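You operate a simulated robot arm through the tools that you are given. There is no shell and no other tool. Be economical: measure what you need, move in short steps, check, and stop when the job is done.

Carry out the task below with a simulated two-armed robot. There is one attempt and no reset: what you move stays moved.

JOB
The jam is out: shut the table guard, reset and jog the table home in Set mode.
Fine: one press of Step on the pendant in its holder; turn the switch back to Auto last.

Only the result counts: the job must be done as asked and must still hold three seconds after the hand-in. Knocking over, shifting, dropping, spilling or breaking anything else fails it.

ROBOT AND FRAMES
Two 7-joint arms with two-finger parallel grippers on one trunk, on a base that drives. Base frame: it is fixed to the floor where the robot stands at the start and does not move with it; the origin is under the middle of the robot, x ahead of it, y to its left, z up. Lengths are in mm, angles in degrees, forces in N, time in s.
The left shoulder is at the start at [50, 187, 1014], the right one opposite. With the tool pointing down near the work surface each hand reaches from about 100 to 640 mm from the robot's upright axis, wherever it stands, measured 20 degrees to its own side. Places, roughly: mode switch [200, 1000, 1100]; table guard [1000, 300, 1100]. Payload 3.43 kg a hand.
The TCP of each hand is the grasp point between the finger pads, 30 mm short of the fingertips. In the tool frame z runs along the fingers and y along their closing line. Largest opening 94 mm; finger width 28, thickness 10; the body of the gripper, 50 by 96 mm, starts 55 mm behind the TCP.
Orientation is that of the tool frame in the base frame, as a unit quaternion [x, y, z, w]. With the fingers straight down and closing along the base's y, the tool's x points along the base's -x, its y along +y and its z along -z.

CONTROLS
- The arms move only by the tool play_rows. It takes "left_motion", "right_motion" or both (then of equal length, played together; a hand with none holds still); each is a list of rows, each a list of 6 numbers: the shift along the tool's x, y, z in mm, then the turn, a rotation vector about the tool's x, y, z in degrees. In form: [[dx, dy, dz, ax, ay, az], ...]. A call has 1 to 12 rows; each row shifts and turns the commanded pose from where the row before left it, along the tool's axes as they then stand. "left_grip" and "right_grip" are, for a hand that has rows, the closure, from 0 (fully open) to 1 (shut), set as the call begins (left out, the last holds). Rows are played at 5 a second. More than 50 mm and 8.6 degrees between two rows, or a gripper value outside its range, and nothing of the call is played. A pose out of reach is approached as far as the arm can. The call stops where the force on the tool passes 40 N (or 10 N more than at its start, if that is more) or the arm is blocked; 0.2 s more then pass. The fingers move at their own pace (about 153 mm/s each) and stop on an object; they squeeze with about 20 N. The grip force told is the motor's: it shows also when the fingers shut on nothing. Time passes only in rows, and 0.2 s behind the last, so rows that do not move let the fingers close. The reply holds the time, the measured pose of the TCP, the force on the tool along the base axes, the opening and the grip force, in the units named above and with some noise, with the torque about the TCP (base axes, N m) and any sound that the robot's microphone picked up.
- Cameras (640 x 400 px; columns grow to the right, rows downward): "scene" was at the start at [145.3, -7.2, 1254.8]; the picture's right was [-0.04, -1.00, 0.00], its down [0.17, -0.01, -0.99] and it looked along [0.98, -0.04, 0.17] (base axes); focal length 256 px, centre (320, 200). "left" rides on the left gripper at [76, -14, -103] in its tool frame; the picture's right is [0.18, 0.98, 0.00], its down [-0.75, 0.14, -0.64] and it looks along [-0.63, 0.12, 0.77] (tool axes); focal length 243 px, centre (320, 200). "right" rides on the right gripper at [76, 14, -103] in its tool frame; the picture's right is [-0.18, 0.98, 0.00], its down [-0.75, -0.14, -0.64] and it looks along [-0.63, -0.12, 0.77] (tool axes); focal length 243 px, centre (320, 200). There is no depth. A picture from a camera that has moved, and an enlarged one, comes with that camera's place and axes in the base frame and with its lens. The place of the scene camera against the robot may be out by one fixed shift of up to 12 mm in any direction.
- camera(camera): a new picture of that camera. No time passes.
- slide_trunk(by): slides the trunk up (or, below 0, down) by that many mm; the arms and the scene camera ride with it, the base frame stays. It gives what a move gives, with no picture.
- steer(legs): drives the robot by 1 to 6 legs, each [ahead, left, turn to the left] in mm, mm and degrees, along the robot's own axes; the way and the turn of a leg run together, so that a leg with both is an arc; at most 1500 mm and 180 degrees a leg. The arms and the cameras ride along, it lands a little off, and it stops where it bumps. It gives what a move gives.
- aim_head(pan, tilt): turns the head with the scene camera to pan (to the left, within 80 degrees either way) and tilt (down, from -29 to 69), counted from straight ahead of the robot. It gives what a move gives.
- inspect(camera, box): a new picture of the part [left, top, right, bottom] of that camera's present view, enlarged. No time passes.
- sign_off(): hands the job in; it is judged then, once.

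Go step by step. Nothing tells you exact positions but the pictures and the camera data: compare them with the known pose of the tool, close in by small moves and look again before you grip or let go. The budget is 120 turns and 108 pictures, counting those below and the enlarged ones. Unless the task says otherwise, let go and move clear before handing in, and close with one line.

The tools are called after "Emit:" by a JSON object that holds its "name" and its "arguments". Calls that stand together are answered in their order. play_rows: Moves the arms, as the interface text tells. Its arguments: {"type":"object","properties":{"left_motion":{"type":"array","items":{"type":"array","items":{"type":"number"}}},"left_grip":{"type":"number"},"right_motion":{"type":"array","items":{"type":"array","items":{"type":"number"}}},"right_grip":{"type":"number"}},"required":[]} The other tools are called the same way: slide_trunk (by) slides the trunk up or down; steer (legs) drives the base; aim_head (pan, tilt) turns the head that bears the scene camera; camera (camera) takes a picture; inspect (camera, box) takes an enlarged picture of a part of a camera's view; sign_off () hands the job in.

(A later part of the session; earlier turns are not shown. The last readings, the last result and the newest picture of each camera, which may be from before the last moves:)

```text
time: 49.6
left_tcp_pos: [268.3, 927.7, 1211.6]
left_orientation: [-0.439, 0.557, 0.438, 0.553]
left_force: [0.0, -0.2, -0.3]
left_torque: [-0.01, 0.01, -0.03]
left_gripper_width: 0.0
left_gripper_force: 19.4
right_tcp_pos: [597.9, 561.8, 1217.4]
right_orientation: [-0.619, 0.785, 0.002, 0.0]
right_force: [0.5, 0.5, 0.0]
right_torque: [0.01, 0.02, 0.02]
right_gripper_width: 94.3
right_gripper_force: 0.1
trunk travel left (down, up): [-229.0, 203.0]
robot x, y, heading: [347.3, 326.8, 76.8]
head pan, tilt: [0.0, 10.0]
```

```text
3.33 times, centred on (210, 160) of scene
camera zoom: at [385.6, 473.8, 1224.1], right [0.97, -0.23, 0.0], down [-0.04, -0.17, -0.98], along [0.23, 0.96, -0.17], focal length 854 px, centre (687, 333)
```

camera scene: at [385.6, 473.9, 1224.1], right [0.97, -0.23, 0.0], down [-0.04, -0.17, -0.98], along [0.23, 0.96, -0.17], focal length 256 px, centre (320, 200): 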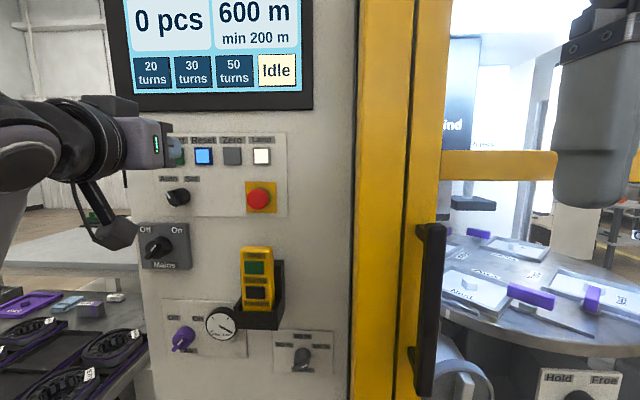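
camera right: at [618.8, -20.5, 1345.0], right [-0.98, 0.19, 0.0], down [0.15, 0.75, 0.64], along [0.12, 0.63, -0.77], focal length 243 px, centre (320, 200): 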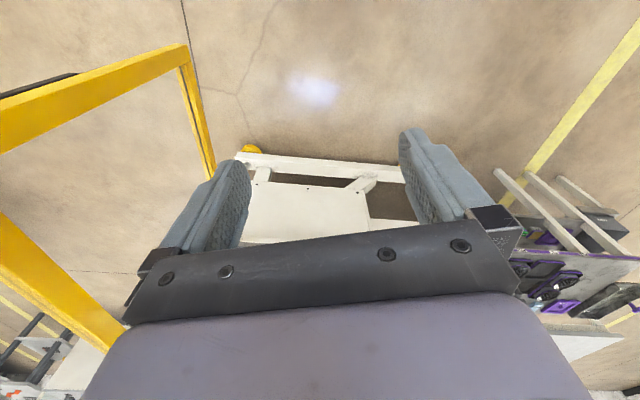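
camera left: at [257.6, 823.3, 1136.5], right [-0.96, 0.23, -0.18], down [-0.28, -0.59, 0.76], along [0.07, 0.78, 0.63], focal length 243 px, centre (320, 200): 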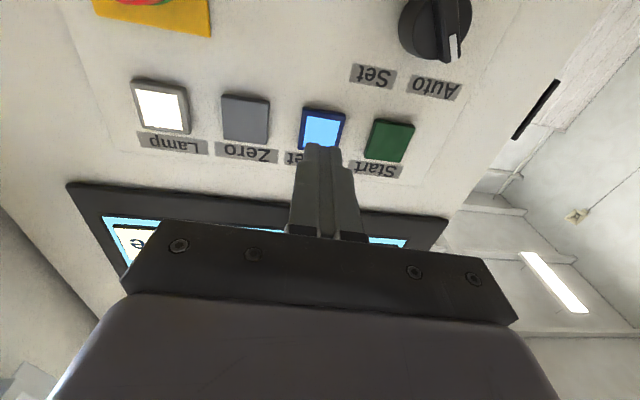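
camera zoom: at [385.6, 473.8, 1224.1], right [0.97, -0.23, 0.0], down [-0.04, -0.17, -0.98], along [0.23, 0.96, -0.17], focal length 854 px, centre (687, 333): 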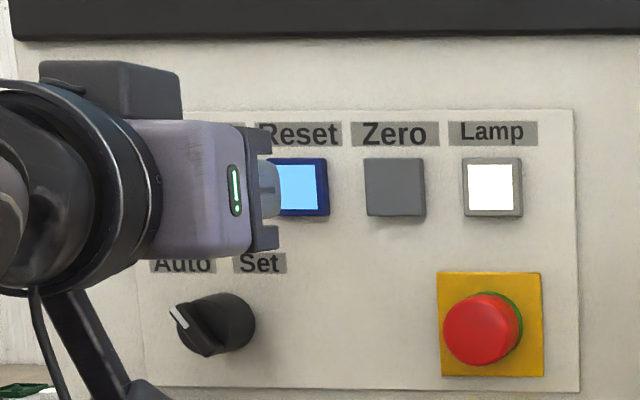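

The fingers are lined up with Reset within a millimetre or two, about 40 mm short. I advance and press.

Emit:
{"name": "play_rows", "arguments": {"left_motion": [[0, 0, 15, 0, 0, 0], [0, 0, 15, 0, 0, 0], [0, 0, 5, 0, 0, 0], [0, 0, 3, 0, 0, 0], [0, 0, 3, 0, 0, 0], [0, 0, 3, 0, 0, 0], [0, 0, 3, 0, 0, 0]]}}

Emit:
{"name": "camera", "arguments": {"camera": "scene"}}

```text
time: 51.2
left_tcp_pos: [279.7, 969.4, 1210.0]
left_orientation: [-0.439, 0.557, 0.438, 0.552]
left_force: [-4.5, -20.3, -9.5]
left_torque: [-0.18, 0.11, -0.11]
left_gripper_width: 0.2
left_gripper_force: 19.8
right_tcp_pos: [597.0, 560.9, 1217.9]
right_orientation: [-0.621, 0.784, 0.001, 0.001]
right_force: [1.0, 0.5, -0.5]
right_torque: [-0.02, -0.05, 0.01]
right_gripper_width: 94.1
right_gripper_force: 0.1
trunk travel left (down, up): [-229.0, 203.0]
robot x, y, heading: [350.4, 329.0, 76.8]
head pan, tilt: [0.0, 10.0]
heard: click
```

```text
73 pictures are left
camera scene: at [384.7, 471.6, 1224.2], right [0.97, -0.23, 0.0], down [-0.04, -0.17, -0.99], along [0.23, 0.96, -0.17], focal length 256 px, centre (320, 200)
```

scene: 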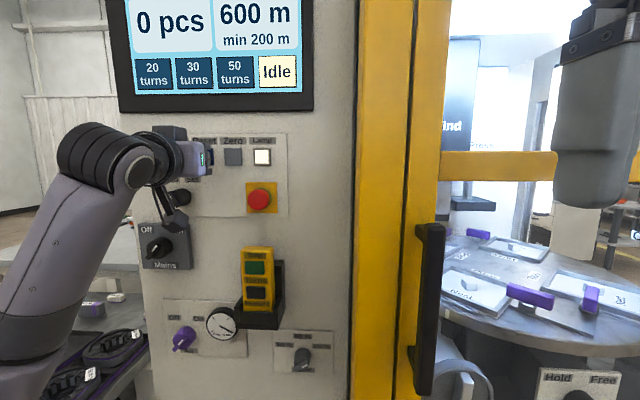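

A click was heard. I draw back and read the display and the lamp.

Emit:
{"name": "play_rows", "arguments": {"left_motion": [[0, 0, -10, 0, 0, 0], [0, 0, -25, 0, 0, 0], [0, 0, -25, 0, 0, 0], [0, 0, -25, 0, 0, 0]]}}

Emit:
{"name": "aim_head", "arguments": {"pan": 10, "tilt": -8}}

Emit:
{"name": "camera", "arguments": {"camera": "scene"}}

Emit:
{"name": "camera", "arguments": {"camera": "left"}}

```text
time: 52.2
left_tcp_pos: [258.8, 889.2, 1209.0]
left_orientation: [-0.439, 0.558, 0.437, 0.553]
left_force: [-0.2, 0.4, -0.1]
left_torque: [-0.01, 0.01, -0.03]
left_gripper_width: 0.3
left_gripper_force: 20.6
right_tcp_pos: [596.7, 559.8, 1217.8]
right_orientation: [-0.619, 0.785, 0.002, 0.0]
right_force: [0.3, 0.0, 0.2]
right_torque: [-0.01, -0.02, -0.01]
right_gripper_width: 93.8
right_gripper_force: 0.0
trunk travel left (down, up): [-229.0, 203.0]
robot x, y, heading: [346.7, 330.2, 76.7]
head pan, tilt: [0.0, 10.0]
```

```text
time: 53.0
left_tcp_pos: [261.0, 888.1, 1209.7]
left_orientation: [-0.438, 0.557, 0.437, 0.553]
left_force: [0.4, 0.5, 0.3]
left_torque: [0.0, -0.04, -0.01]
left_gripper_width: 0.1
left_gripper_force: 20.0
right_tcp_pos: [597.9, 561.0, 1218.6]
right_orientation: [-0.619, 0.785, 0.002, 0.0]
right_force: [-0.4, -0.4, 0.4]
right_torque: [0.02, 0.0, -0.03]
right_gripper_width: 94.2
right_gripper_force: 0.0
trunk travel left (down, up): [-229.0, 203.0]
robot x, y, heading: [349.0, 333.8, 76.8]
head pan, tilt: [10.0, -8.0]
```

```text
72 pictures are left
camera scene: at [369.1, 468.8, 1252.3], right [1.0, -0.06, 0.0], down [0.01, 0.14, -0.99], along [0.06, 0.99, 0.14], focal length 256 px, centre (320, 200)
```

scene: 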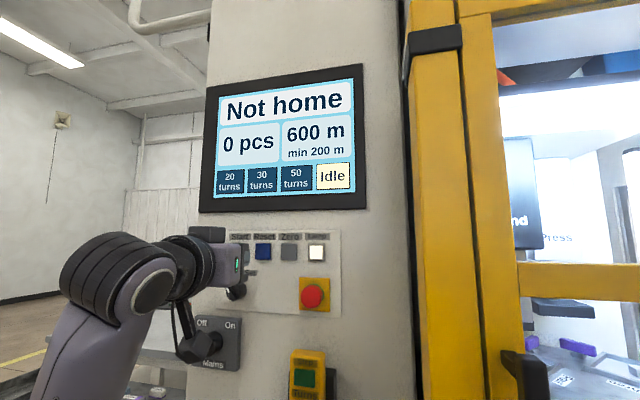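

```text
71 pictures are left
camera left: at [249.5, 784.8, 1133.5], right [-0.96, 0.23, -0.18], down [-0.28, -0.59, 0.76], along [0.07, 0.78, 0.63], focal length 243 px, centre (320, 200)
```

left: 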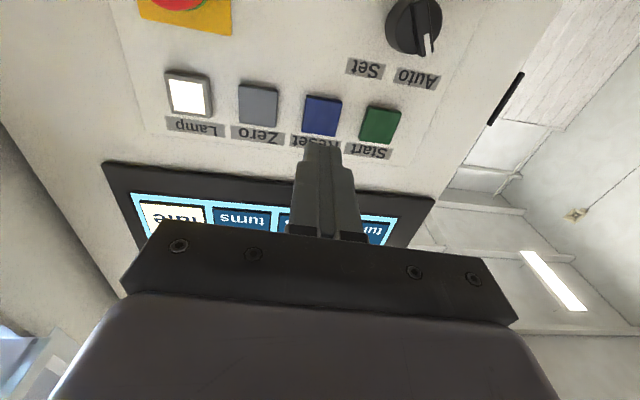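

The display now says "Not home": the reset took. Next is the mode switch, so I look closely at its knob.

Emit:
{"name": "play_rows", "arguments": {"left_motion": [[40, 25, -20, 0, 0, 0], [36, 22, 0, 0, 0, 0]], "left_grip": 0.35}}

Emit:
{"name": "camera", "arguments": {"camera": "left"}}

Emit:
{"name": "inspect", "arguments": {"camera": "left", "box": [260, 60, 440, 180]}}

```text
refused: row 1 steps farther than a row can; nothing moved
```

```text
70 pictures are left
camera left: at [249.5, 784.8, 1133.5], right [-0.96, 0.23, -0.18], down [-0.28, -0.59, 0.76], along [0.07, 0.78, 0.63], focal length 243 px, centre (320, 200)
```

left: 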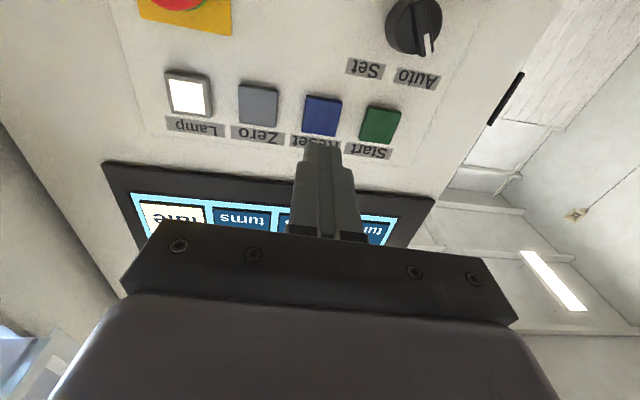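

```text
3.33 times, centred on (350, 120) of left
camera zoom: at [249.5, 784.8, 1133.5], right [-0.96, 0.23, -0.18], down [-0.28, -0.59, 0.76], along [0.07, 0.78, 0.63], focal length 809 px, centre (220, 467)
```

zoom: 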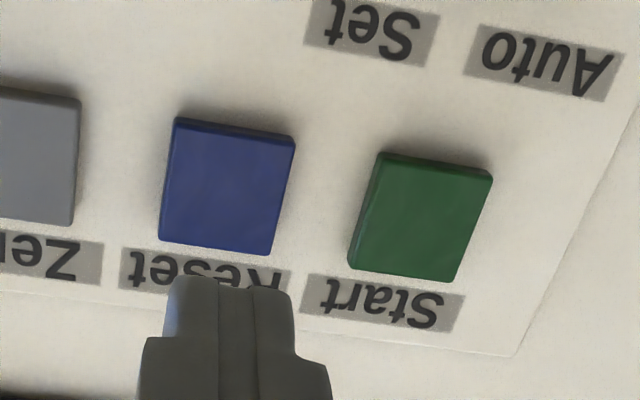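

Emit:
{"name": "play_rows", "arguments": {"left_motion": [[0, 0, -20, 0, 0, 0], [30, 20, 0, 0, 0, 0], [30, 20, 0, 0, 0, 0], [15, 10, 0, 0, 0, 0], [0, 0, 0, 0, 0, 0]], "left_grip": 0.35}}

Emit:
{"name": "camera", "arguments": {"camera": "left"}}

Emit:
{"name": "inspect", "arguments": {"camera": "left", "box": [230, 50, 410, 170]}}

```text
time: 54.2
left_tcp_pos: [206.2, 880.0, 1136.4]
left_orientation: [-0.438, 0.556, 0.438, 0.554]
left_force: [-0.5, 0.2, 1.4]
left_torque: [-0.01, 0.01, 0.01]
left_gripper_width: 61.0
left_gripper_force: 0.0
right_tcp_pos: [597.6, 559.9, 1217.5]
right_orientation: [-0.62, 0.785, 0.002, 0.0]
right_force: [0.1, 0.2, 0.5]
right_torque: [0.01, 0.0, 0.01]
right_gripper_width: 93.9
right_gripper_force: 0.0
trunk travel left (down, up): [-229.0, 203.0]
robot x, y, heading: [351.0, 327.8, 76.5]
head pan, tilt: [10.0, -8.0]
```

```text
68 pictures are left
camera left: at [195.2, 776.0, 1060.6], right [-0.96, 0.23, -0.18], down [-0.28, -0.59, 0.76], along [0.07, 0.78, 0.63], focal length 243 px, centre (320, 200)
```

left: 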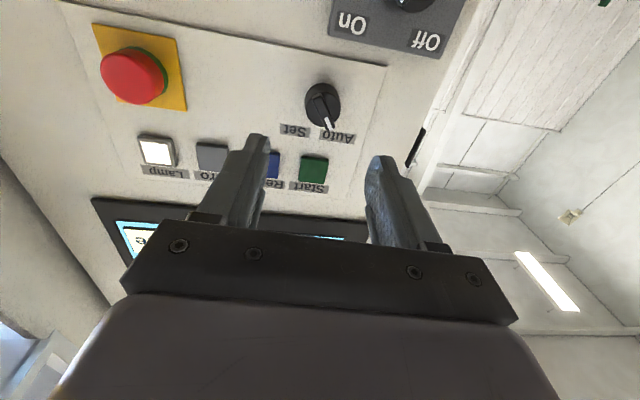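

```text
3.33 times, centred on (320, 110) of left
camera zoom: at [195.2, 776.0, 1060.6], right [-0.96, 0.23, -0.18], down [-0.28, -0.59, 0.76], along [0.07, 0.78, 0.63], focal length 809 px, centre (320, 500)
```

zoom: 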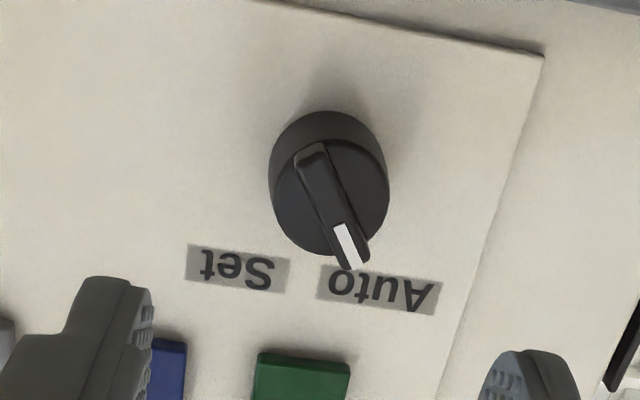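

Knob face centre is at ≈ (232, 997, 1133) with a raised bar pointing to Auto (~30° left of up). I rotate the hand so its fingers straddle the bar, and come closer.

Emit:
{"name": "play_rows", "arguments": {"left_motion": [[2, 0, 15, 0, 0, -8], [0, 0, 15, 0, 0, -8], [0, 0, 15, 0, 0, -8], [0, 0, 10, 0, 0, -8]], "left_grip": 0.5}}

Emit:
{"name": "camera", "arguments": {"camera": "left"}}

Emit:
{"name": "inspect", "arguments": {"camera": "left", "box": [230, 50, 410, 170]}}

```text
time: 55.2
left_tcp_pos: [217.4, 932.4, 1132.6]
left_orientation: [-0.576, 0.414, 0.267, 0.653]
left_force: [0.3, 0.4, -0.1]
left_torque: [0.0, 0.01, 0.02]
left_gripper_width: 46.9
left_gripper_force: 0.1
right_tcp_pos: [597.6, 561.6, 1218.9]
right_orientation: [-0.62, 0.785, 0.001, 0.001]
right_force: [0.5, -0.2, 0.4]
right_torque: [0.0, 0.01, 0.0]
right_gripper_width: 94.2
right_gripper_force: 0.0
trunk travel left (down, up): [-229.0, 203.0]
robot x, y, heading: [348.3, 331.3, 76.5]
head pan, tilt: [10.0, -8.0]
```

```text
66 pictures are left
camera left: at [244.2, 821.1, 1076.2], right [-0.72, 0.17, -0.68], down [-0.65, -0.5, 0.57], along [-0.24, 0.85, 0.47], focal length 243 px, centre (320, 200)
```

left: 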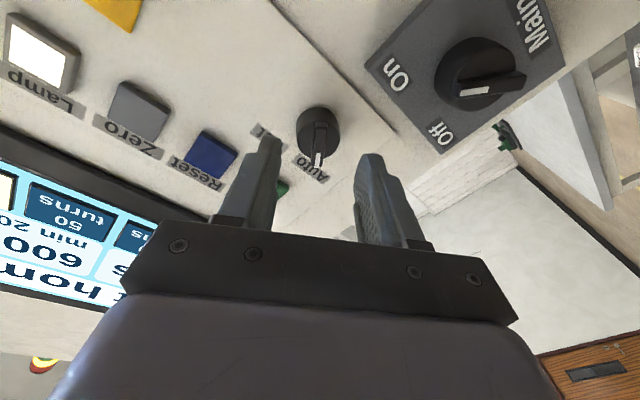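

```text
3.33 times, centred on (320, 110) of left
camera zoom: at [244.2, 821.1, 1076.2], right [-0.72, 0.17, -0.68], down [-0.65, -0.5, 0.57], along [-0.24, 0.85, 0.47], focal length 809 px, centre (320, 500)
```

zoom: 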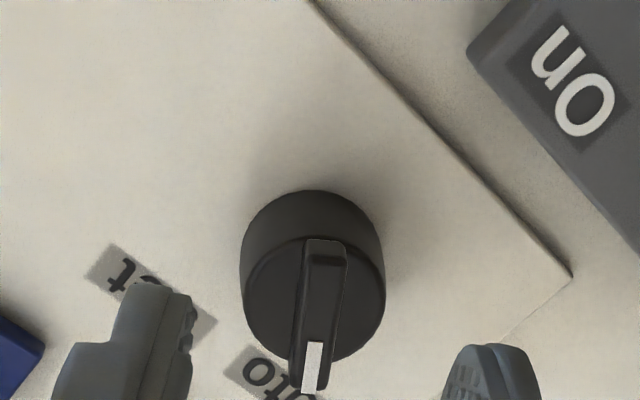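

The fingers straddle the bar nicely. I rotate 6° more, advance 27 mm and close gently to feel for the bar.

Emit:
{"name": "play_rows", "arguments": {"left_motion": [[-3, 0, 9, 0, 0, -6], [0, 0, 9, 0, 0, 0], [0, 0, 9, 0, 0, 0]]}}

Emit:
{"name": "camera", "arguments": {"camera": "left"}}

Emit:
{"name": "inspect", "arguments": {"camera": "left", "box": [230, 80, 410, 200]}}

```text
time: 56.0
left_tcp_pos: [221.6, 962.2, 1136.2]
left_orientation: [-0.596, 0.384, 0.233, 0.666]
left_force: [0.6, -0.3, 0.2]
left_torque: [-0.01, 0.01, -0.03]
left_gripper_width: 47.0
left_gripper_force: 0.0
right_tcp_pos: [598.0, 560.6, 1217.8]
right_orientation: [-0.62, 0.785, 0.001, 0.0]
right_force: [0.2, 0.2, -0.2]
right_torque: [0.01, -0.01, 0.02]
right_gripper_width: 94.2
right_gripper_force: 0.2
trunk travel left (down, up): [-229.0, 203.0]
robot x, y, heading: [342.9, 333.4, 76.7]
head pan, tilt: [10.0, -8.0]
```

```text
64 pictures are left
camera left: at [254.5, 847.3, 1085.3], right [-0.65, 0.15, -0.75], down [-0.71, -0.49, 0.51], along [-0.29, 0.86, 0.42], focal length 243 px, centre (320, 200)
```

left: 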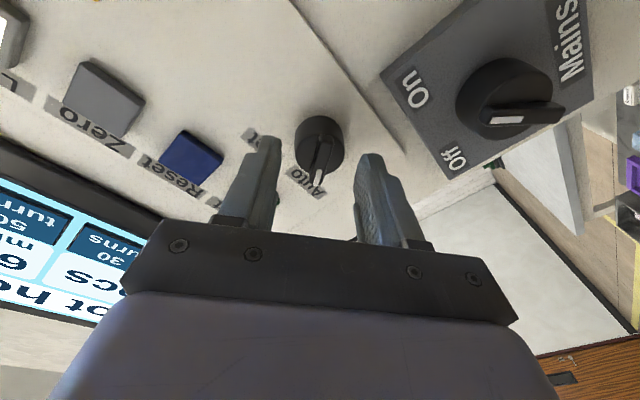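

```text
3.33 times, centred on (320, 140) of left
camera zoom: at [254.5, 847.3, 1085.3], right [-0.65, 0.15, -0.75], down [-0.71, -0.49, 0.51], along [-0.29, 0.86, 0.42], focal length 809 px, centre (320, 400)
```

zoom: 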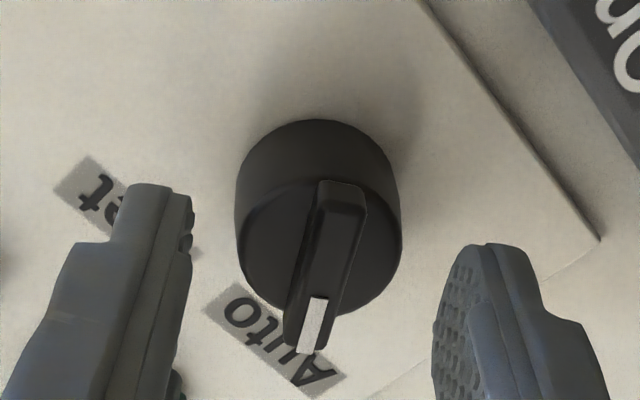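

Emit:
{"name": "play_rows", "arguments": {"left_motion": [[0, 0, 0, 0, 0, 0], [0, 0, 0, 0, 0, 0], [0, 0, 0, 0, 0, 0]], "left_grip": 0.8}}

Emit:
{"name": "inspect", "arguments": {"camera": "left", "box": [230, 80, 410, 200]}}

```text
time: 56.8
left_tcp_pos: [223.1, 961.0, 1135.3]
left_orientation: [-0.596, 0.384, 0.233, 0.666]
left_force: [-0.6, -0.4, 0.4]
left_torque: [0.01, 0.03, 0.01]
left_gripper_width: 18.6
left_gripper_force: 0.0
right_tcp_pos: [597.7, 560.6, 1218.1]
right_orientation: [-0.619, 0.785, 0.001, 0.0]
right_force: [-0.5, 0.1, -0.6]
right_torque: [-0.02, -0.05, -0.01]
right_gripper_width: 93.9
right_gripper_force: 0.0
trunk travel left (down, up): [-229.0, 203.0]
robot x, y, heading: [349.1, 331.7, 76.9]
head pan, tilt: [10.0, -8.0]
```

```text
3.33 times, centred on (320, 140) of left
camera zoom: at [254.5, 847.0, 1085.3], right [-0.65, 0.15, -0.75], down [-0.71, -0.49, 0.51], along [-0.29, 0.86, 0.42], focal length 809 px, centre (320, 400)
```

zoom: 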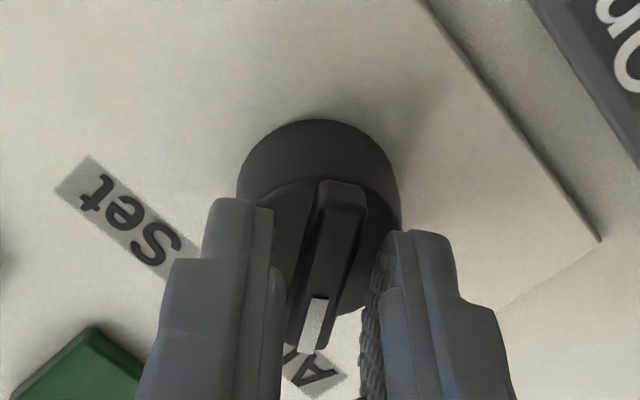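

The tips straddle the bar in front of the knob's face. I close onto it.

Emit:
{"name": "play_rows", "arguments": {"left_motion": [[0, 0, 0, 0, 0, 0], [0, 0, 0, 0, 0, 0]], "left_grip": 1}}

Emit:
{"name": "inspect", "arguments": {"camera": "left", "box": [230, 80, 410, 200]}}

```text
time: 57.4
left_tcp_pos: [220.5, 961.2, 1134.5]
left_orientation: [-0.596, 0.385, 0.234, 0.665]
left_force: [-1.3, -0.7, -2.9]
left_torque: [0.36, 1.19, -0.21]
left_gripper_width: 9.3
left_gripper_force: 43.7
right_tcp_pos: [596.4, 560.2, 1218.4]
right_orientation: [-0.62, 0.785, 0.001, 0.0]
right_force: [-0.2, 0.4, -0.1]
right_torque: [-0.01, 0.0, -0.02]
right_gripper_width: 94.1
right_gripper_force: 0.1
trunk travel left (down, up): [-229.0, 203.0]
robot x, y, heading: [347.7, 332.2, 76.7]
head pan, tilt: [10.0, -8.0]
```

```text
3.33 times, centred on (320, 140) of left
camera zoom: at [254.0, 847.2, 1084.9], right [-0.65, 0.15, -0.75], down [-0.71, -0.49, 0.51], along [-0.29, 0.86, 0.42], focal length 809 px, centre (320, 400)
```

zoom: 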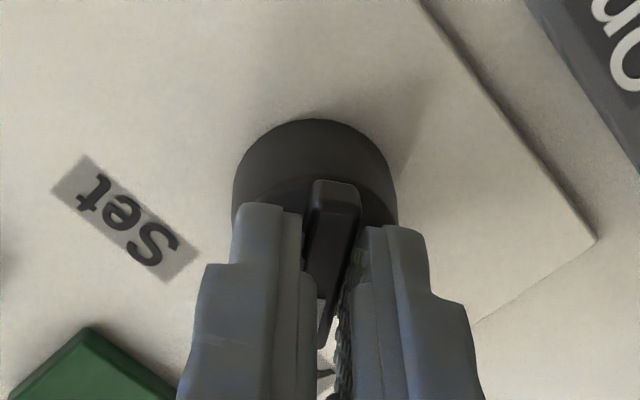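

The grip is on the bar (9.3 mm). I turn clockwise towards Set.

Emit:
{"name": "play_rows", "arguments": {"left_motion": [[0, 0, 0, 0, 0, 8], [0, 0, 0, 0, 0, 8], [0, 0, 0, 0, 0, 8], [0, 0, 0, 0, 0, 8], [0, 0, 0, 0, 0, 8], [0, 0, 0, 0, 0, 8], [0, 0, 0, 0, 0, 8], [0, 0, 0, 0, 0, 8]]}}

Emit:
{"name": "camera", "arguments": {"camera": "left"}}

Emit:
{"name": "camera", "arguments": {"camera": "scene"}}

```text
time: 59.2
left_tcp_pos: [220.9, 961.5, 1136.3]
left_orientation: [-0.302, 0.641, 0.551, 0.441]
left_force: [-8.3, -1.6, -1.7]
left_torque: [0.88, -0.31, -0.58]
left_gripper_width: 9.2
left_gripper_force: 43.0
right_tcp_pos: [595.9, 560.7, 1218.0]
right_orientation: [-0.62, 0.785, 0.001, 0.001]
right_force: [-0.7, -0.5, -0.3]
right_torque: [0.01, 0.03, -0.01]
right_gripper_width: 94.0
right_gripper_force: 0.0
trunk travel left (down, up): [-229.0, 203.0]
robot x, y, heading: [345.3, 331.3, 76.6]
head pan, tilt: [10.0, -8.0]
```

```text
60 pictures are left
camera left: at [176.9, 865.7, 1061.6], right [-0.94, 0.23, 0.27], down [0.05, -0.67, 0.74], along [0.35, 0.71, 0.61], focal length 243 px, centre (320, 200)
```

left: 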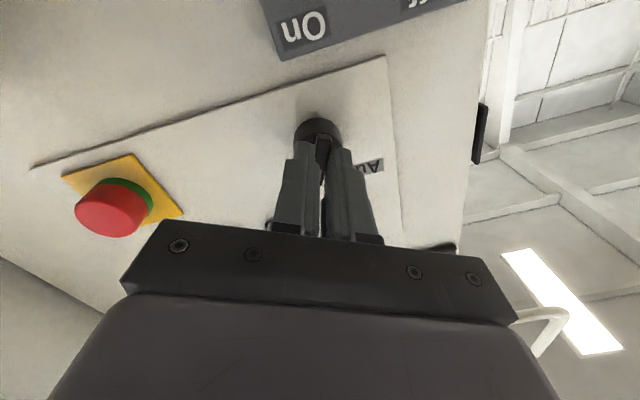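

```text
59 pictures are left
camera scene: at [367.9, 468.6, 1252.4], right [1.0, -0.06, 0.0], down [0.01, 0.14, -0.99], along [0.06, 0.99, 0.14], focal length 256 px, centre (320, 200)
```

scene: 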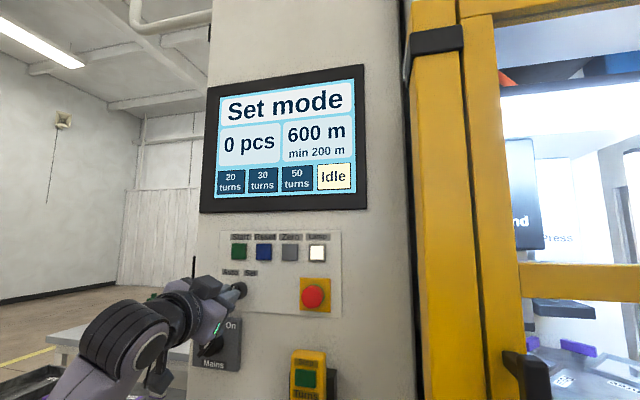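

The display reads "Set mode". I turn a little further to the stop, then release and back straight out.

Emit:
{"name": "play_rows", "arguments": {"left_motion": [[0, 0, 0, 0, 0, 5], [0, 0, 0, 0, 0, 5]]}}

Emit:
{"name": "play_rows", "arguments": {"left_motion": [[0, 0, 0, 0, 0, 0], [0, 0, 0, 0, 0, 0], [0, 0, -15, 0, 0, 0], [0, 0, -20, 0, 0, 0], [0, 0, -20, 0, 0, 0], [0, 0, -20, 0, 0, 0]], "left_grip": 0.6}}

Emit:
{"name": "camera", "arguments": {"camera": "left"}}

Emit:
{"name": "camera", "arguments": {"camera": "scene"}}

```text
time: 59.8
left_tcp_pos: [220.0, 959.6, 1134.5]
left_orientation: [-0.246, 0.664, 0.588, 0.392]
left_force: [-8.8, 3.3, 4.2]
left_torque: [0.46, -0.9, -0.53]
left_gripper_width: 9.4
left_gripper_force: 42.7
right_tcp_pos: [596.5, 562.2, 1219.2]
right_orientation: [-0.62, 0.785, 0.001, 0.002]
right_force: [-0.5, -0.2, 0.3]
right_torque: [-0.02, 0.0, -0.01]
right_gripper_width: 94.2
right_gripper_force: 0.0
trunk travel left (down, up): [-229.0, 203.0]
robot x, y, heading: [344.4, 332.6, 76.9]
head pan, tilt: [10.0, -8.0]
```

```text
time: 61.2
left_tcp_pos: [204.0, 887.4, 1136.3]
left_orientation: [-0.245, 0.665, 0.586, 0.392]
left_force: [0.2, 0.0, 0.6]
left_torque: [-0.01, -0.03, 0.02]
left_gripper_width: 37.8
left_gripper_force: 0.1
right_tcp_pos: [597.4, 560.3, 1218.0]
right_orientation: [-0.619, 0.785, 0.001, 0.0]
right_force: [0.4, -0.8, 0.8]
right_torque: [-0.03, 0.01, -0.02]
right_gripper_width: 94.1
right_gripper_force: 0.2
trunk travel left (down, up): [-229.0, 203.0]
robot x, y, heading: [348.7, 328.8, 76.8]
head pan, tilt: [10.0, -8.0]
```

```text
58 pictures are left
camera left: at [148.7, 794.8, 1066.9], right [-0.88, 0.21, 0.43], down [0.17, -0.7, 0.7], along [0.45, 0.68, 0.58], focal length 243 px, centre (320, 200)
```

left: 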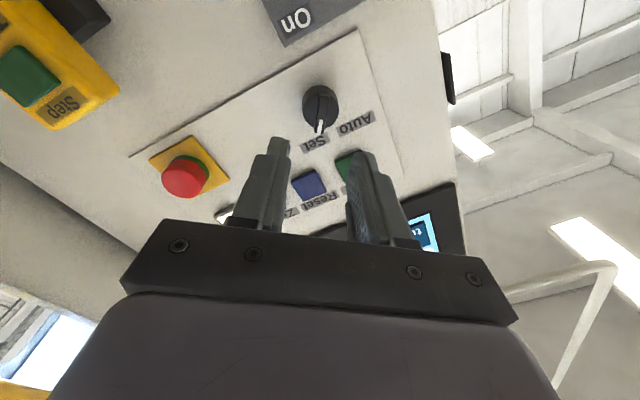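

```text
57 pictures are left
camera scene: at [369.0, 468.7, 1252.4], right [1.0, -0.06, 0.0], down [0.01, 0.14, -0.99], along [0.06, 0.99, 0.14], focal length 256 px, centre (320, 200)
```

scene: 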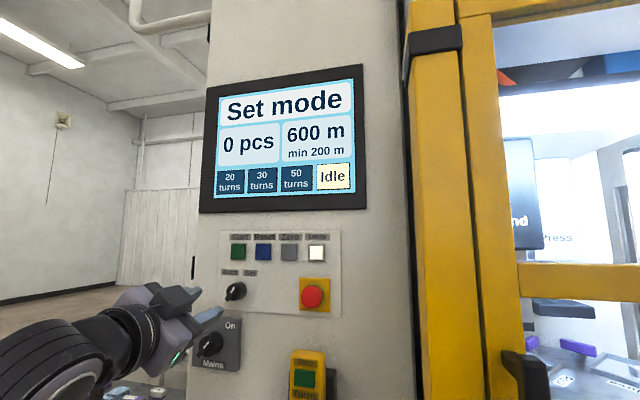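

The switch stands at Set. Step on the pendant is at about (368, 918, 1019); I level the closed hand, back off and shift right and down in front of it.

Emit:
{"name": "play_rows", "arguments": {"left_motion": [[0, 0, -5, 0, 0, -7.2], [0, 0, -5, 0, 0, -7.2], [0, 0, -5, 0, 0, -7.2], [0, 0, -5, 0, 0, -7.2], [0, 0, -5, 0, 0, -7.2], [40, 0, 0, 0, 0, 0], [40, 0, 0, 0, 0, 0], [36, 0, 0, 0, 0, 0]], "left_grip": 1}}

Emit:
{"name": "steer", "arguments": {"legs": [[0, -153, 0]]}}

Emit:
{"name": "aim_head", "arguments": {"pan": 8, "tilt": 12}}

Emit:
{"name": "camera", "arguments": {"camera": "scene"}}

Emit:
{"name": "camera", "arguments": {"camera": "left"}}

```text
time: 63.0
left_tcp_pos: [198.0, 863.1, 1022.7]
left_orientation: [-0.439, 0.556, 0.439, 0.553]
left_force: [0.3, 0.0, 0.2]
left_torque: [-0.01, -0.04, -0.04]
left_gripper_width: 0.0
left_gripper_force: 20.2
right_tcp_pos: [597.5, 561.2, 1217.9]
right_orientation: [-0.62, 0.785, 0.001, 0.0]
right_force: [1.0, 0.2, 0.4]
right_torque: [0.01, 0.01, 0.02]
right_gripper_width: 94.1
right_gripper_force: 0.0
trunk travel left (down, up): [-229.0, 203.0]
robot x, y, heading: [346.7, 329.3, 76.7]
head pan, tilt: [10.0, -8.0]
```

```text
time: 64.4
left_tcp_pos: [346.4, 828.2, 1022.6]
left_orientation: [-0.438, 0.557, 0.438, 0.554]
left_force: [0.6, -0.2, 0.2]
left_torque: [0.02, -0.01, 0.0]
left_gripper_width: 0.0
left_gripper_force: 20.3
right_tcp_pos: [745.0, 525.8, 1218.1]
right_orientation: [-0.62, 0.784, 0.001, 0.0]
right_force: [0.7, -0.7, -0.1]
right_torque: [-0.01, 0.04, -0.02]
right_gripper_width: 93.8
right_gripper_force: 0.0
trunk travel left (down, up): [-229.0, 203.0]
robot x, y, heading: [493.2, 295.6, 76.5]
head pan, tilt: [10.0, -8.0]
```

```text
time: 65.2
left_tcp_pos: [346.8, 828.2, 1023.0]
left_orientation: [-0.438, 0.557, 0.438, 0.553]
left_force: [0.3, -0.3, -0.5]
left_torque: [-0.04, 0.02, -0.02]
left_gripper_width: 0.0
left_gripper_force: 19.4
right_tcp_pos: [745.1, 526.4, 1218.1]
right_orientation: [-0.62, 0.784, 0.001, 0.0]
right_force: [0.6, 0.2, -0.6]
right_torque: [0.03, -0.01, -0.01]
right_gripper_width: 94.1
right_gripper_force: 0.0
trunk travel left (down, up): [-229.0, 203.0]
robot x, y, heading: [495.3, 293.0, 76.6]
head pan, tilt: [8.0, 12.0]
```

```text
56 pictures are left
camera scene: at [520.5, 441.0, 1220.9], right [1.0, -0.09, 0.0], down [-0.02, -0.21, -0.98], along [0.09, 0.97, -0.21], focal length 256 px, centre (320, 200)
```

scene: 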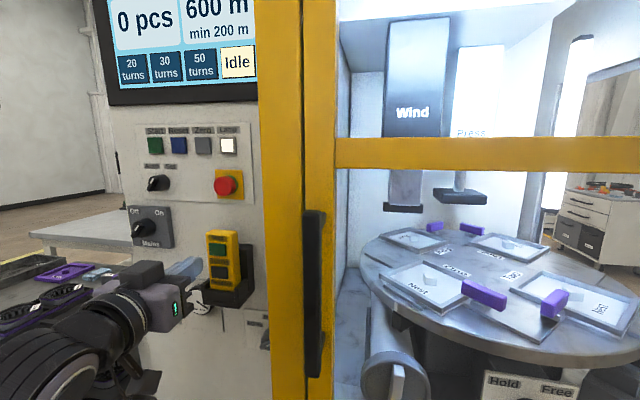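

```text
55 pictures are left
camera left: at [336.0, 724.6, 947.0], right [-0.96, 0.23, -0.18], down [-0.28, -0.59, 0.76], along [0.07, 0.78, 0.63], focal length 243 px, centre (320, 200)
```

left: 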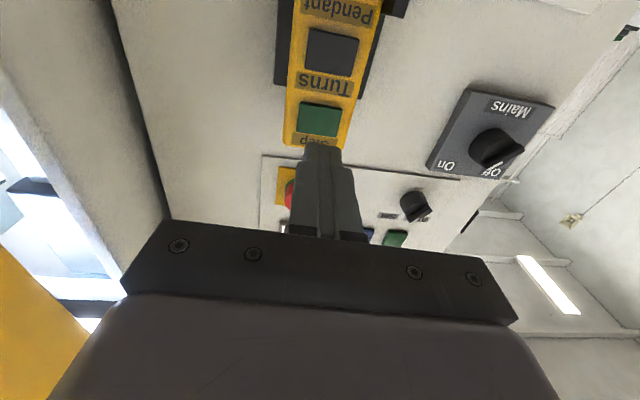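

Aligned with Step within 2–3 mm. I come 30 mm closer and check again.

Emit:
{"name": "play_rows", "arguments": {"left_motion": [[0, 0, 15, 0, 0, 0], [0, 0, 15, 0, 0, 0]]}}

Emit:
{"name": "camera", "arguments": {"camera": "left"}}

Emit:
{"name": "inspect", "arguments": {"camera": "scene", "box": [130, 200, 290, 310]}}

```text
time: 65.8
left_tcp_pos: [354.6, 858.4, 1021.6]
left_orientation: [-0.438, 0.558, 0.437, 0.553]
left_force: [-0.5, 0.6, 0.7]
left_torque: [0.04, -0.02, -0.01]
left_gripper_width: 0.0
left_gripper_force: 19.4
right_tcp_pos: [744.8, 525.4, 1218.0]
right_orientation: [-0.62, 0.785, 0.001, -0.001]
right_force: [0.5, -1.0, 0.4]
right_torque: [0.01, 0.01, 0.01]
right_gripper_width: 94.1
right_gripper_force: 0.0
trunk travel left (down, up): [-229.0, 203.0]
robot x, y, heading: [495.9, 297.9, 76.7]
head pan, tilt: [8.0, 12.0]
```

```text
54 pictures are left
camera left: at [343.2, 754.3, 947.0], right [-0.96, 0.23, -0.18], down [-0.28, -0.59, 0.76], along [0.07, 0.78, 0.63], focal length 243 px, centre (320, 200)
```

left: 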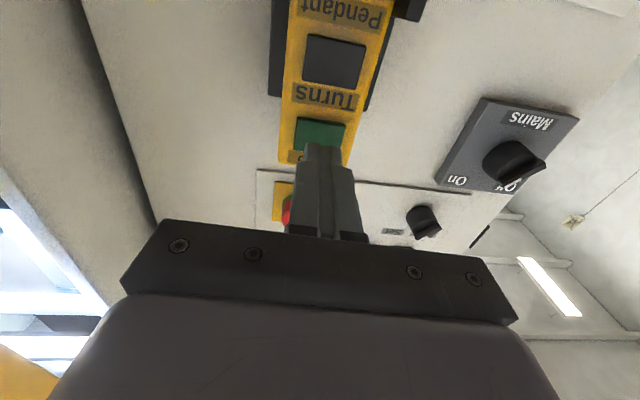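

```text
3.64 times, centred on (210, 255) of scene
camera zoom: at [520.5, 441.1, 1220.8], right [1.0, -0.09, 0.0], down [-0.02, -0.21, -0.98], along [0.09, 0.97, -0.21], focal length 932 px, centre (720, 0)
```

zoom: 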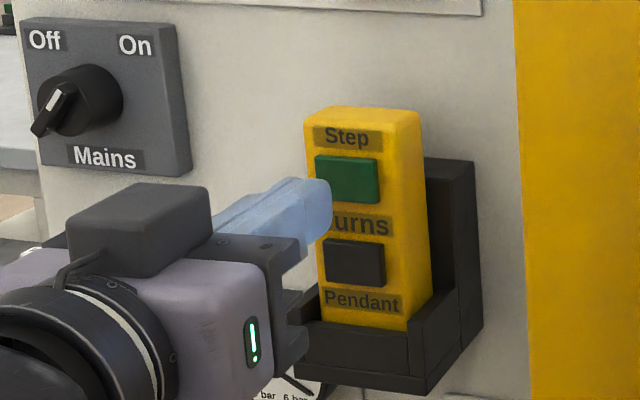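

I press Step once in small increments; the force limit guards the push.

Emit:
{"name": "play_rows", "arguments": {"left_motion": [[3, 0, 4, 0, 0, 0], [0, 0, 3, 0, 0, 0], [0, 0, 3, 0, 0, 0], [0, 0, 3, 0, 0, 0], [0, 0, 3, 0, 0, 0]]}}

Emit:
{"name": "camera", "arguments": {"camera": "left"}}

```text
time: 67.0
left_tcp_pos: [358.2, 872.5, 1017.9]
left_orientation: [-0.438, 0.558, 0.437, 0.553]
left_force: [-0.2, 0.0, 0.2]
left_torque: [-0.02, 0.01, 0.01]
left_gripper_width: 0.0
left_gripper_force: 19.8
right_tcp_pos: [745.7, 527.6, 1217.9]
right_orientation: [-0.619, 0.785, 0.001, 0.001]
right_force: [0.4, 0.2, -0.5]
right_torque: [-0.03, -0.01, -0.02]
right_gripper_width: 94.1
right_gripper_force: 0.1
trunk travel left (down, up): [-229.0, 203.0]
robot x, y, heading: [497.9, 295.7, 76.4]
head pan, tilt: [8.0, 12.0]
```

```text
52 pictures are left
camera left: at [347.2, 769.0, 943.5], right [-0.96, 0.23, -0.18], down [-0.28, -0.59, 0.76], along [0.07, 0.78, 0.63], focal length 243 px, centre (320, 200)
```

left: 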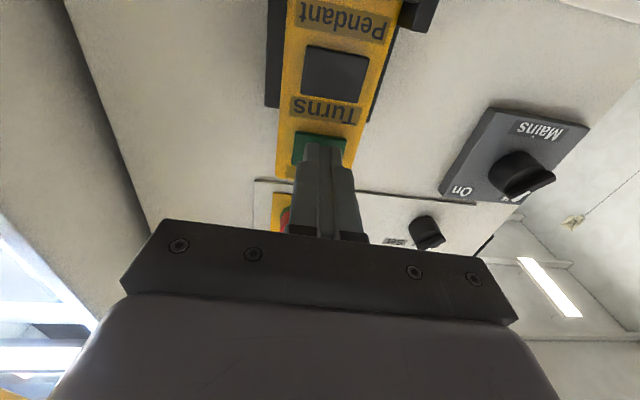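

Emit:
{"name": "play_rows", "arguments": {"left_motion": [[0, 0, 3, 0, 0, 0], [0, 0, 3, 0, 0, 0], [0, 0, 3, 0, 0, 0], [0, 0, 3, 0, 0, 0], [0, 0, 2, 0, 0, 0]]}}

Emit:
{"name": "camera", "arguments": {"camera": "left"}}

```text
time: 68.2
left_tcp_pos: [360.5, 886.8, 1019.2]
left_orientation: [-0.438, 0.557, 0.438, 0.554]
left_force: [-0.5, -1.9, 0.6]
left_torque: [0.01, 0.01, -0.01]
left_gripper_width: 0.0
left_gripper_force: 19.9
right_tcp_pos: [745.8, 524.8, 1218.8]
right_orientation: [-0.619, 0.785, 0.001, 0.001]
right_force: [0.0, 0.0, 0.3]
right_torque: [0.03, 0.0, -0.01]
right_gripper_width: 93.9
right_gripper_force: 0.0
trunk travel left (down, up): [-229.0, 203.0]
robot x, y, heading: [491.9, 293.8, 76.7]
head pan, tilt: [8.0, 12.0]
heard: click
```

```text
51 pictures are left
camera left: at [349.6, 782.9, 944.5], right [-0.96, 0.23, -0.18], down [-0.28, -0.59, 0.76], along [0.07, 0.78, 0.63], focal length 243 px, centre (320, 200)
```

left: 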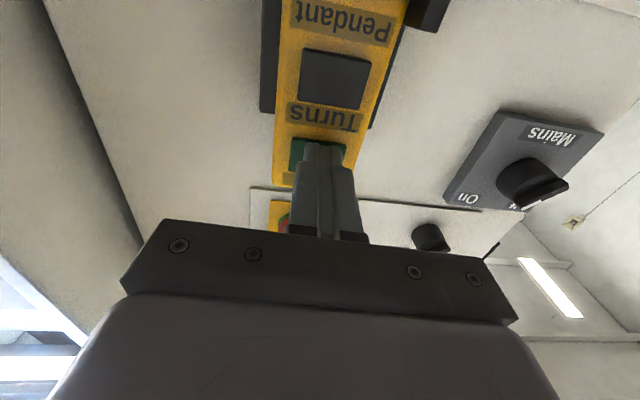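

A click was heard. I withdraw in one go so there is just the one press, then read the display.

Emit:
{"name": "play_rows", "arguments": {"left_motion": [[0, 0, -20, 0, 0, 0], [0, 0, -25, 0, 0, 0], [0, 0, -25, 0, 0, 0]]}}

Emit:
{"name": "aim_head", "arguments": {"pan": 12, "tilt": 2}}

Emit:
{"name": "camera", "arguments": {"camera": "scene"}}

```text
time: 69.0
left_tcp_pos: [343.7, 820.1, 1019.4]
left_orientation: [-0.439, 0.557, 0.438, 0.553]
left_force: [-0.9, 0.1, -0.1]
left_torque: [-0.03, 0.0, -0.01]
left_gripper_width: 0.0
left_gripper_force: 20.2
right_tcp_pos: [744.5, 526.0, 1218.9]
right_orientation: [-0.62, 0.784, 0.001, 0.0]
right_force: [0.3, -0.3, -1.0]
right_torque: [0.01, 0.0, -0.01]
right_gripper_width: 93.9
right_gripper_force: 0.1
trunk travel left (down, up): [-229.0, 203.0]
robot x, y, heading: [498.6, 294.0, 76.8]
head pan, tilt: [8.0, 12.0]
```

```text
time: 69.7
left_tcp_pos: [342.6, 820.5, 1018.6]
left_orientation: [-0.438, 0.557, 0.437, 0.554]
left_force: [-0.9, 0.3, 0.0]
left_torque: [0.01, 0.01, 0.0]
left_gripper_width: 0.0
left_gripper_force: 20.3
right_tcp_pos: [745.0, 525.8, 1218.2]
right_orientation: [-0.619, 0.785, 0.001, 0.001]
right_force: [0.4, 0.6, -0.3]
right_torque: [0.02, -0.01, 0.04]
right_gripper_width: 94.0
right_gripper_force: 0.1
trunk travel left (down, up): [-229.0, 203.0]
robot x, y, heading: [494.6, 294.2, 76.5]
head pan, tilt: [12.0, 2.0]
```

```text
50 pictures are left
camera scene: at [513.9, 439.0, 1236.9], right [1.0, -0.02, 0.0], down [0.0, -0.04, -1.0], along [0.02, 1.0, -0.04], focal length 256 px, centre (320, 200)
```

scene: 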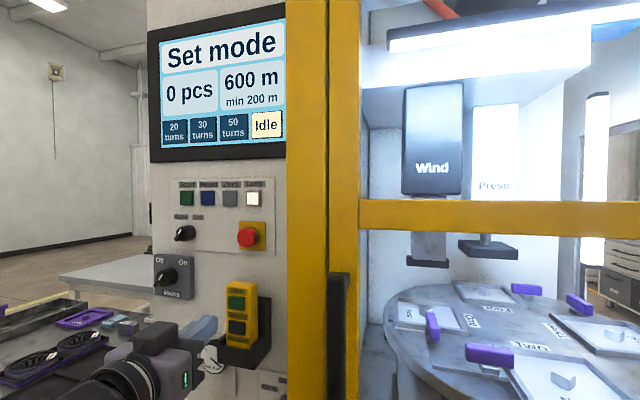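

The display still shows "Set mode". I check whether the table turned by repeating the earlier head view.

Emit:
{"name": "aim_head", "arguments": {"pan": 8, "tilt": 12}}

Emit:
{"name": "camera", "arguments": {"camera": "scene"}}

Emit:
{"name": "inspect", "arguments": {"camera": "scene", "box": [340, 200, 640, 390]}}

```text
time: 70.4
left_tcp_pos: [343.4, 820.2, 1019.5]
left_orientation: [-0.438, 0.557, 0.437, 0.554]
left_force: [-0.6, 0.3, 1.6]
left_torque: [0.0, -0.02, -0.02]
left_gripper_width: 0.2
left_gripper_force: 20.5
right_tcp_pos: [745.6, 525.6, 1217.3]
right_orientation: [-0.62, 0.785, 0.001, 0.0]
right_force: [0.2, 0.1, -0.4]
right_torque: [-0.01, 0.01, -0.04]
right_gripper_width: 94.1
right_gripper_force: 0.1
trunk travel left (down, up): [-229.0, 203.0]
robot x, y, heading: [492.1, 295.6, 76.5]
head pan, tilt: [8.0, 12.0]
```

```text
49 pictures are left
camera scene: at [520.4, 441.0, 1220.9], right [1.0, -0.09, 0.0], down [-0.02, -0.21, -0.98], along [0.09, 0.97, -0.21], focal length 256 px, centre (320, 200)
```

scene: 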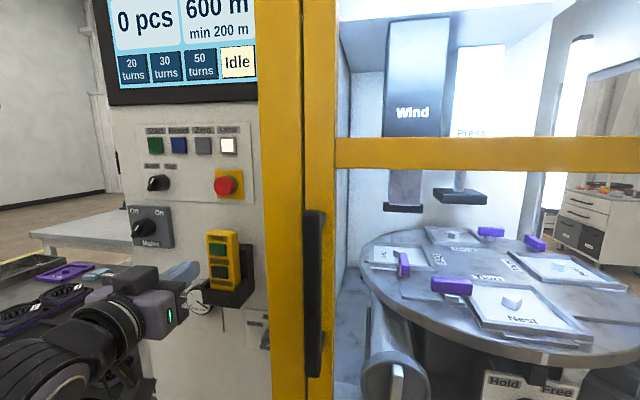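

```text
2.11 times, centred on (490, 295) of scene
camera zoom: at [520.4, 441.0, 1220.9], right [1.0, -0.09, 0.0], down [-0.02, -0.21, -0.98], along [0.09, 0.97, -0.21], focal length 539 px, centre (-38, 0)
```

zoom: 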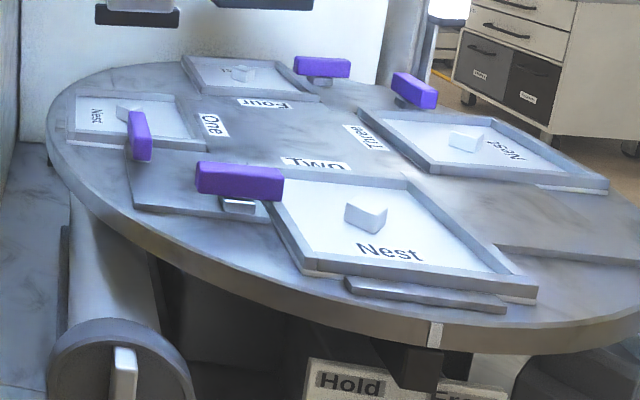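

The table is moving. I give it a few seconds and look again.

Emit:
{"name": "play_rows", "arguments": {"left_motion": [[0, 0, 0, 0, 0, 0], [0, 0, 0, 0, 0, 0], [0, 0, 0, 0, 0, 0], [0, 0, 0, 0, 0, 0], [0, 0, 0, 0, 0, 0], [0, 0, 0, 0, 0, 0], [0, 0, 0, 0, 0, 0], [0, 0, 0, 0, 0, 0], [0, 0, 0, 0, 0, 0], [0, 0, 0, 0, 0, 0], [0, 0, 0, 0, 0, 0], [0, 0, 0, 0, 0, 0]]}}

Emit:
{"name": "inspect", "arguments": {"camera": "scene", "box": [340, 200, 640, 390]}}

```text
time: 73.0
left_tcp_pos: [343.4, 820.8, 1017.9]
left_orientation: [-0.438, 0.558, 0.437, 0.553]
left_force: [0.2, -0.3, -0.6]
left_torque: [0.02, -0.01, -0.01]
left_gripper_width: 0.0
left_gripper_force: 19.7
right_tcp_pos: [745.4, 527.3, 1217.2]
right_orientation: [-0.619, 0.785, 0.001, 0.001]
right_force: [0.8, 0.2, 0.6]
right_torque: [0.04, 0.01, -0.04]
right_gripper_width: 93.9
right_gripper_force: 0.1
trunk travel left (down, up): [-229.0, 203.0]
robot x, y, heading: [497.5, 296.4, 76.7]
head pan, tilt: [8.0, 12.0]
```

```text
2.11 times, centred on (490, 295) of scene
camera zoom: at [520.5, 441.0, 1220.8], right [1.0, -0.09, 0.0], down [-0.02, -0.21, -0.98], along [0.09, 0.97, -0.21], focal length 539 px, centre (-38, 0)
```

zoom: 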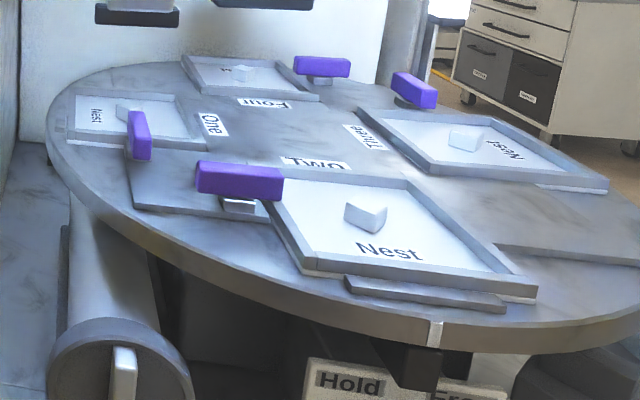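

The table has settled with its white mark over the pointer block, so it looks home. I go back to the mode switch.

Emit:
{"name": "steer", "arguments": {"legs": [[0, 153, 0]]}}

Emit:
{"name": "play_rows", "arguments": {"left_motion": [[-40, 0, 0, 0, 0, 0], [-40, 0, 0, 0, 0, 0], [-36, 0, 0, 0, 0, 0], [0, 0, 5, 0, 0, 7.2], [0, 0, 5, 0, 0, 7.2], [0, 0, 5, 0, 0, 7.2], [0, 0, 5, 0, 0, 7.2], [0, 0, 5, 0, 0, 7.2]], "left_grip": 0.5}}

Emit:
{"name": "camera", "arguments": {"camera": "left"}}

Emit:
{"name": "inspect", "arguments": {"camera": "left", "box": [230, 50, 410, 170]}}

```text
time: 74.4
left_tcp_pos: [192.2, 856.2, 1019.9]
left_orientation: [-0.438, 0.557, 0.437, 0.554]
left_force: [0.8, 1.4, 0.4]
left_torque: [0.0, 0.02, -0.02]
left_gripper_width: 0.0
left_gripper_force: 19.6
right_tcp_pos: [595.7, 560.7, 1217.4]
right_orientation: [-0.62, 0.785, 0.0, 0.001]
right_force: [-0.8, -0.5, -0.2]
right_torque: [0.0, -0.03, 0.0]
right_gripper_width: 93.8
right_gripper_force: 0.0
trunk travel left (down, up): [-229.0, 203.0]
robot x, y, heading: [343.5, 328.9, 76.6]
head pan, tilt: [8.0, 12.0]
```

```text
time: 76.2
left_tcp_pos: [200.7, 880.9, 1135.0]
left_orientation: [-0.244, 0.666, 0.588, 0.39]
left_force: [-0.2, 0.0, 0.4]
left_torque: [0.03, 0.03, 0.04]
left_gripper_width: 47.0
left_gripper_force: 0.0
right_tcp_pos: [595.3, 561.5, 1218.0]
right_orientation: [-0.62, 0.784, 0.002, 0.0]
right_force: [0.4, 0.4, 0.3]
right_torque: [0.01, 0.04, -0.01]
right_gripper_width: 94.0
right_gripper_force: 0.1
trunk travel left (down, up): [-229.0, 203.0]
robot x, y, heading: [342.7, 329.1, 76.6]
head pan, tilt: [8.0, 12.0]
```

```text
46 pictures are left
camera left: at [142.2, 787.9, 1066.0], right [-0.88, 0.21, 0.43], down [0.17, -0.7, 0.69], along [0.45, 0.68, 0.57], focal length 243 px, centre (320, 200)
```

left: 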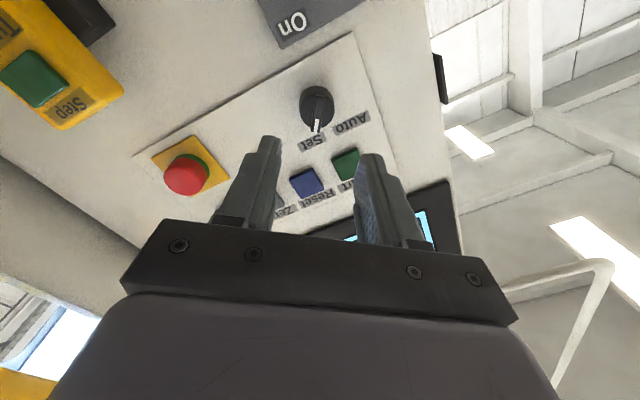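

```text
3.33 times, centred on (320, 110) of left
camera zoom: at [142.2, 787.9, 1066.0], right [-0.88, 0.21, 0.43], down [0.17, -0.7, 0.69], along [0.45, 0.68, 0.57], focal length 809 px, centre (320, 500)
```

zoom: 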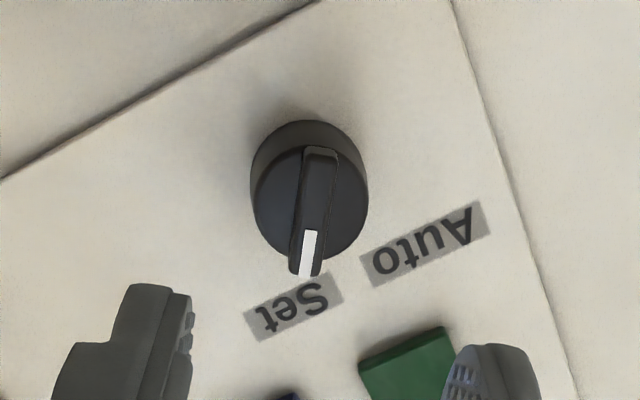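

The knob is on the hand's axis within about 2 mm. I correct that and 5° of rotation, then advance to the same depth as before.

Emit:
{"name": "play_rows", "arguments": {"left_motion": [[0, -2, 20, 0, 0, -5], [0, 0, 20, 0, 0, 0], [0, 0, 20, 0, 0, 0], [0, 0, 12, 0, 0, 0], [0, 0, 10, 0, 0, 0]]}}

Emit:
{"name": "play_rows", "arguments": {"left_motion": [[0, 0, 0, 0, 0, 0], [0, 0, 0, 0, 0, 0], [0, 0, 0, 0, 0, 0]], "left_grip": 0.8}}

Emit:
{"name": "inspect", "arguments": {"camera": "left", "box": [230, 80, 410, 200]}}

```text
time: 77.4
left_tcp_pos: [219.0, 960.4, 1133.6]
left_orientation: [-0.272, 0.655, 0.569, 0.416]
left_force: [0.8, 0.1, -0.4]
left_torque: [0.01, -0.03, 0.0]
left_gripper_width: 46.9
left_gripper_force: 0.1
right_tcp_pos: [595.4, 561.4, 1218.3]
right_orientation: [-0.619, 0.786, 0.001, 0.0]
right_force: [-0.5, -0.2, -0.2]
right_torque: [0.04, -0.01, 0.01]
right_gripper_width: 93.7
right_gripper_force: 0.0
trunk travel left (down, up): [-229.0, 203.0]
robot x, y, heading: [345.7, 329.5, 76.5]
head pan, tilt: [8.0, 12.0]
```

```text
time: 78.2
left_tcp_pos: [220.1, 960.5, 1134.6]
left_orientation: [-0.274, 0.654, 0.57, 0.416]
left_force: [0.8, 0.6, 0.2]
left_torque: [-0.04, 0.0, 0.01]
left_gripper_width: 18.8
left_gripper_force: 0.0
right_tcp_pos: [595.3, 560.7, 1218.2]
right_orientation: [-0.62, 0.784, 0.001, 0.0]
right_force: [-0.3, -0.6, 0.1]
right_torque: [-0.02, -0.01, 0.02]
right_gripper_width: 93.9
right_gripper_force: 0.0
trunk travel left (down, up): [-229.0, 203.0]
robot x, y, heading: [349.1, 330.3, 76.5]
head pan, tilt: [8.0, 12.0]
```

```text
3.33 times, centred on (320, 140) of left
camera zoom: at [168.9, 866.5, 1061.6], right [-0.91, 0.22, 0.35], down [0.11, -0.68, 0.72], along [0.4, 0.7, 0.6], focal length 809 px, centre (320, 400)
```

zoom: 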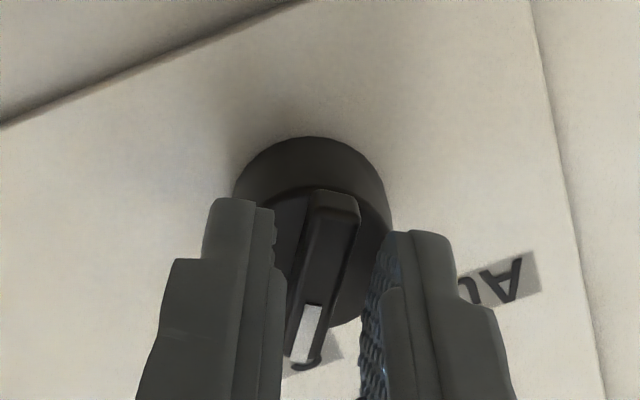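

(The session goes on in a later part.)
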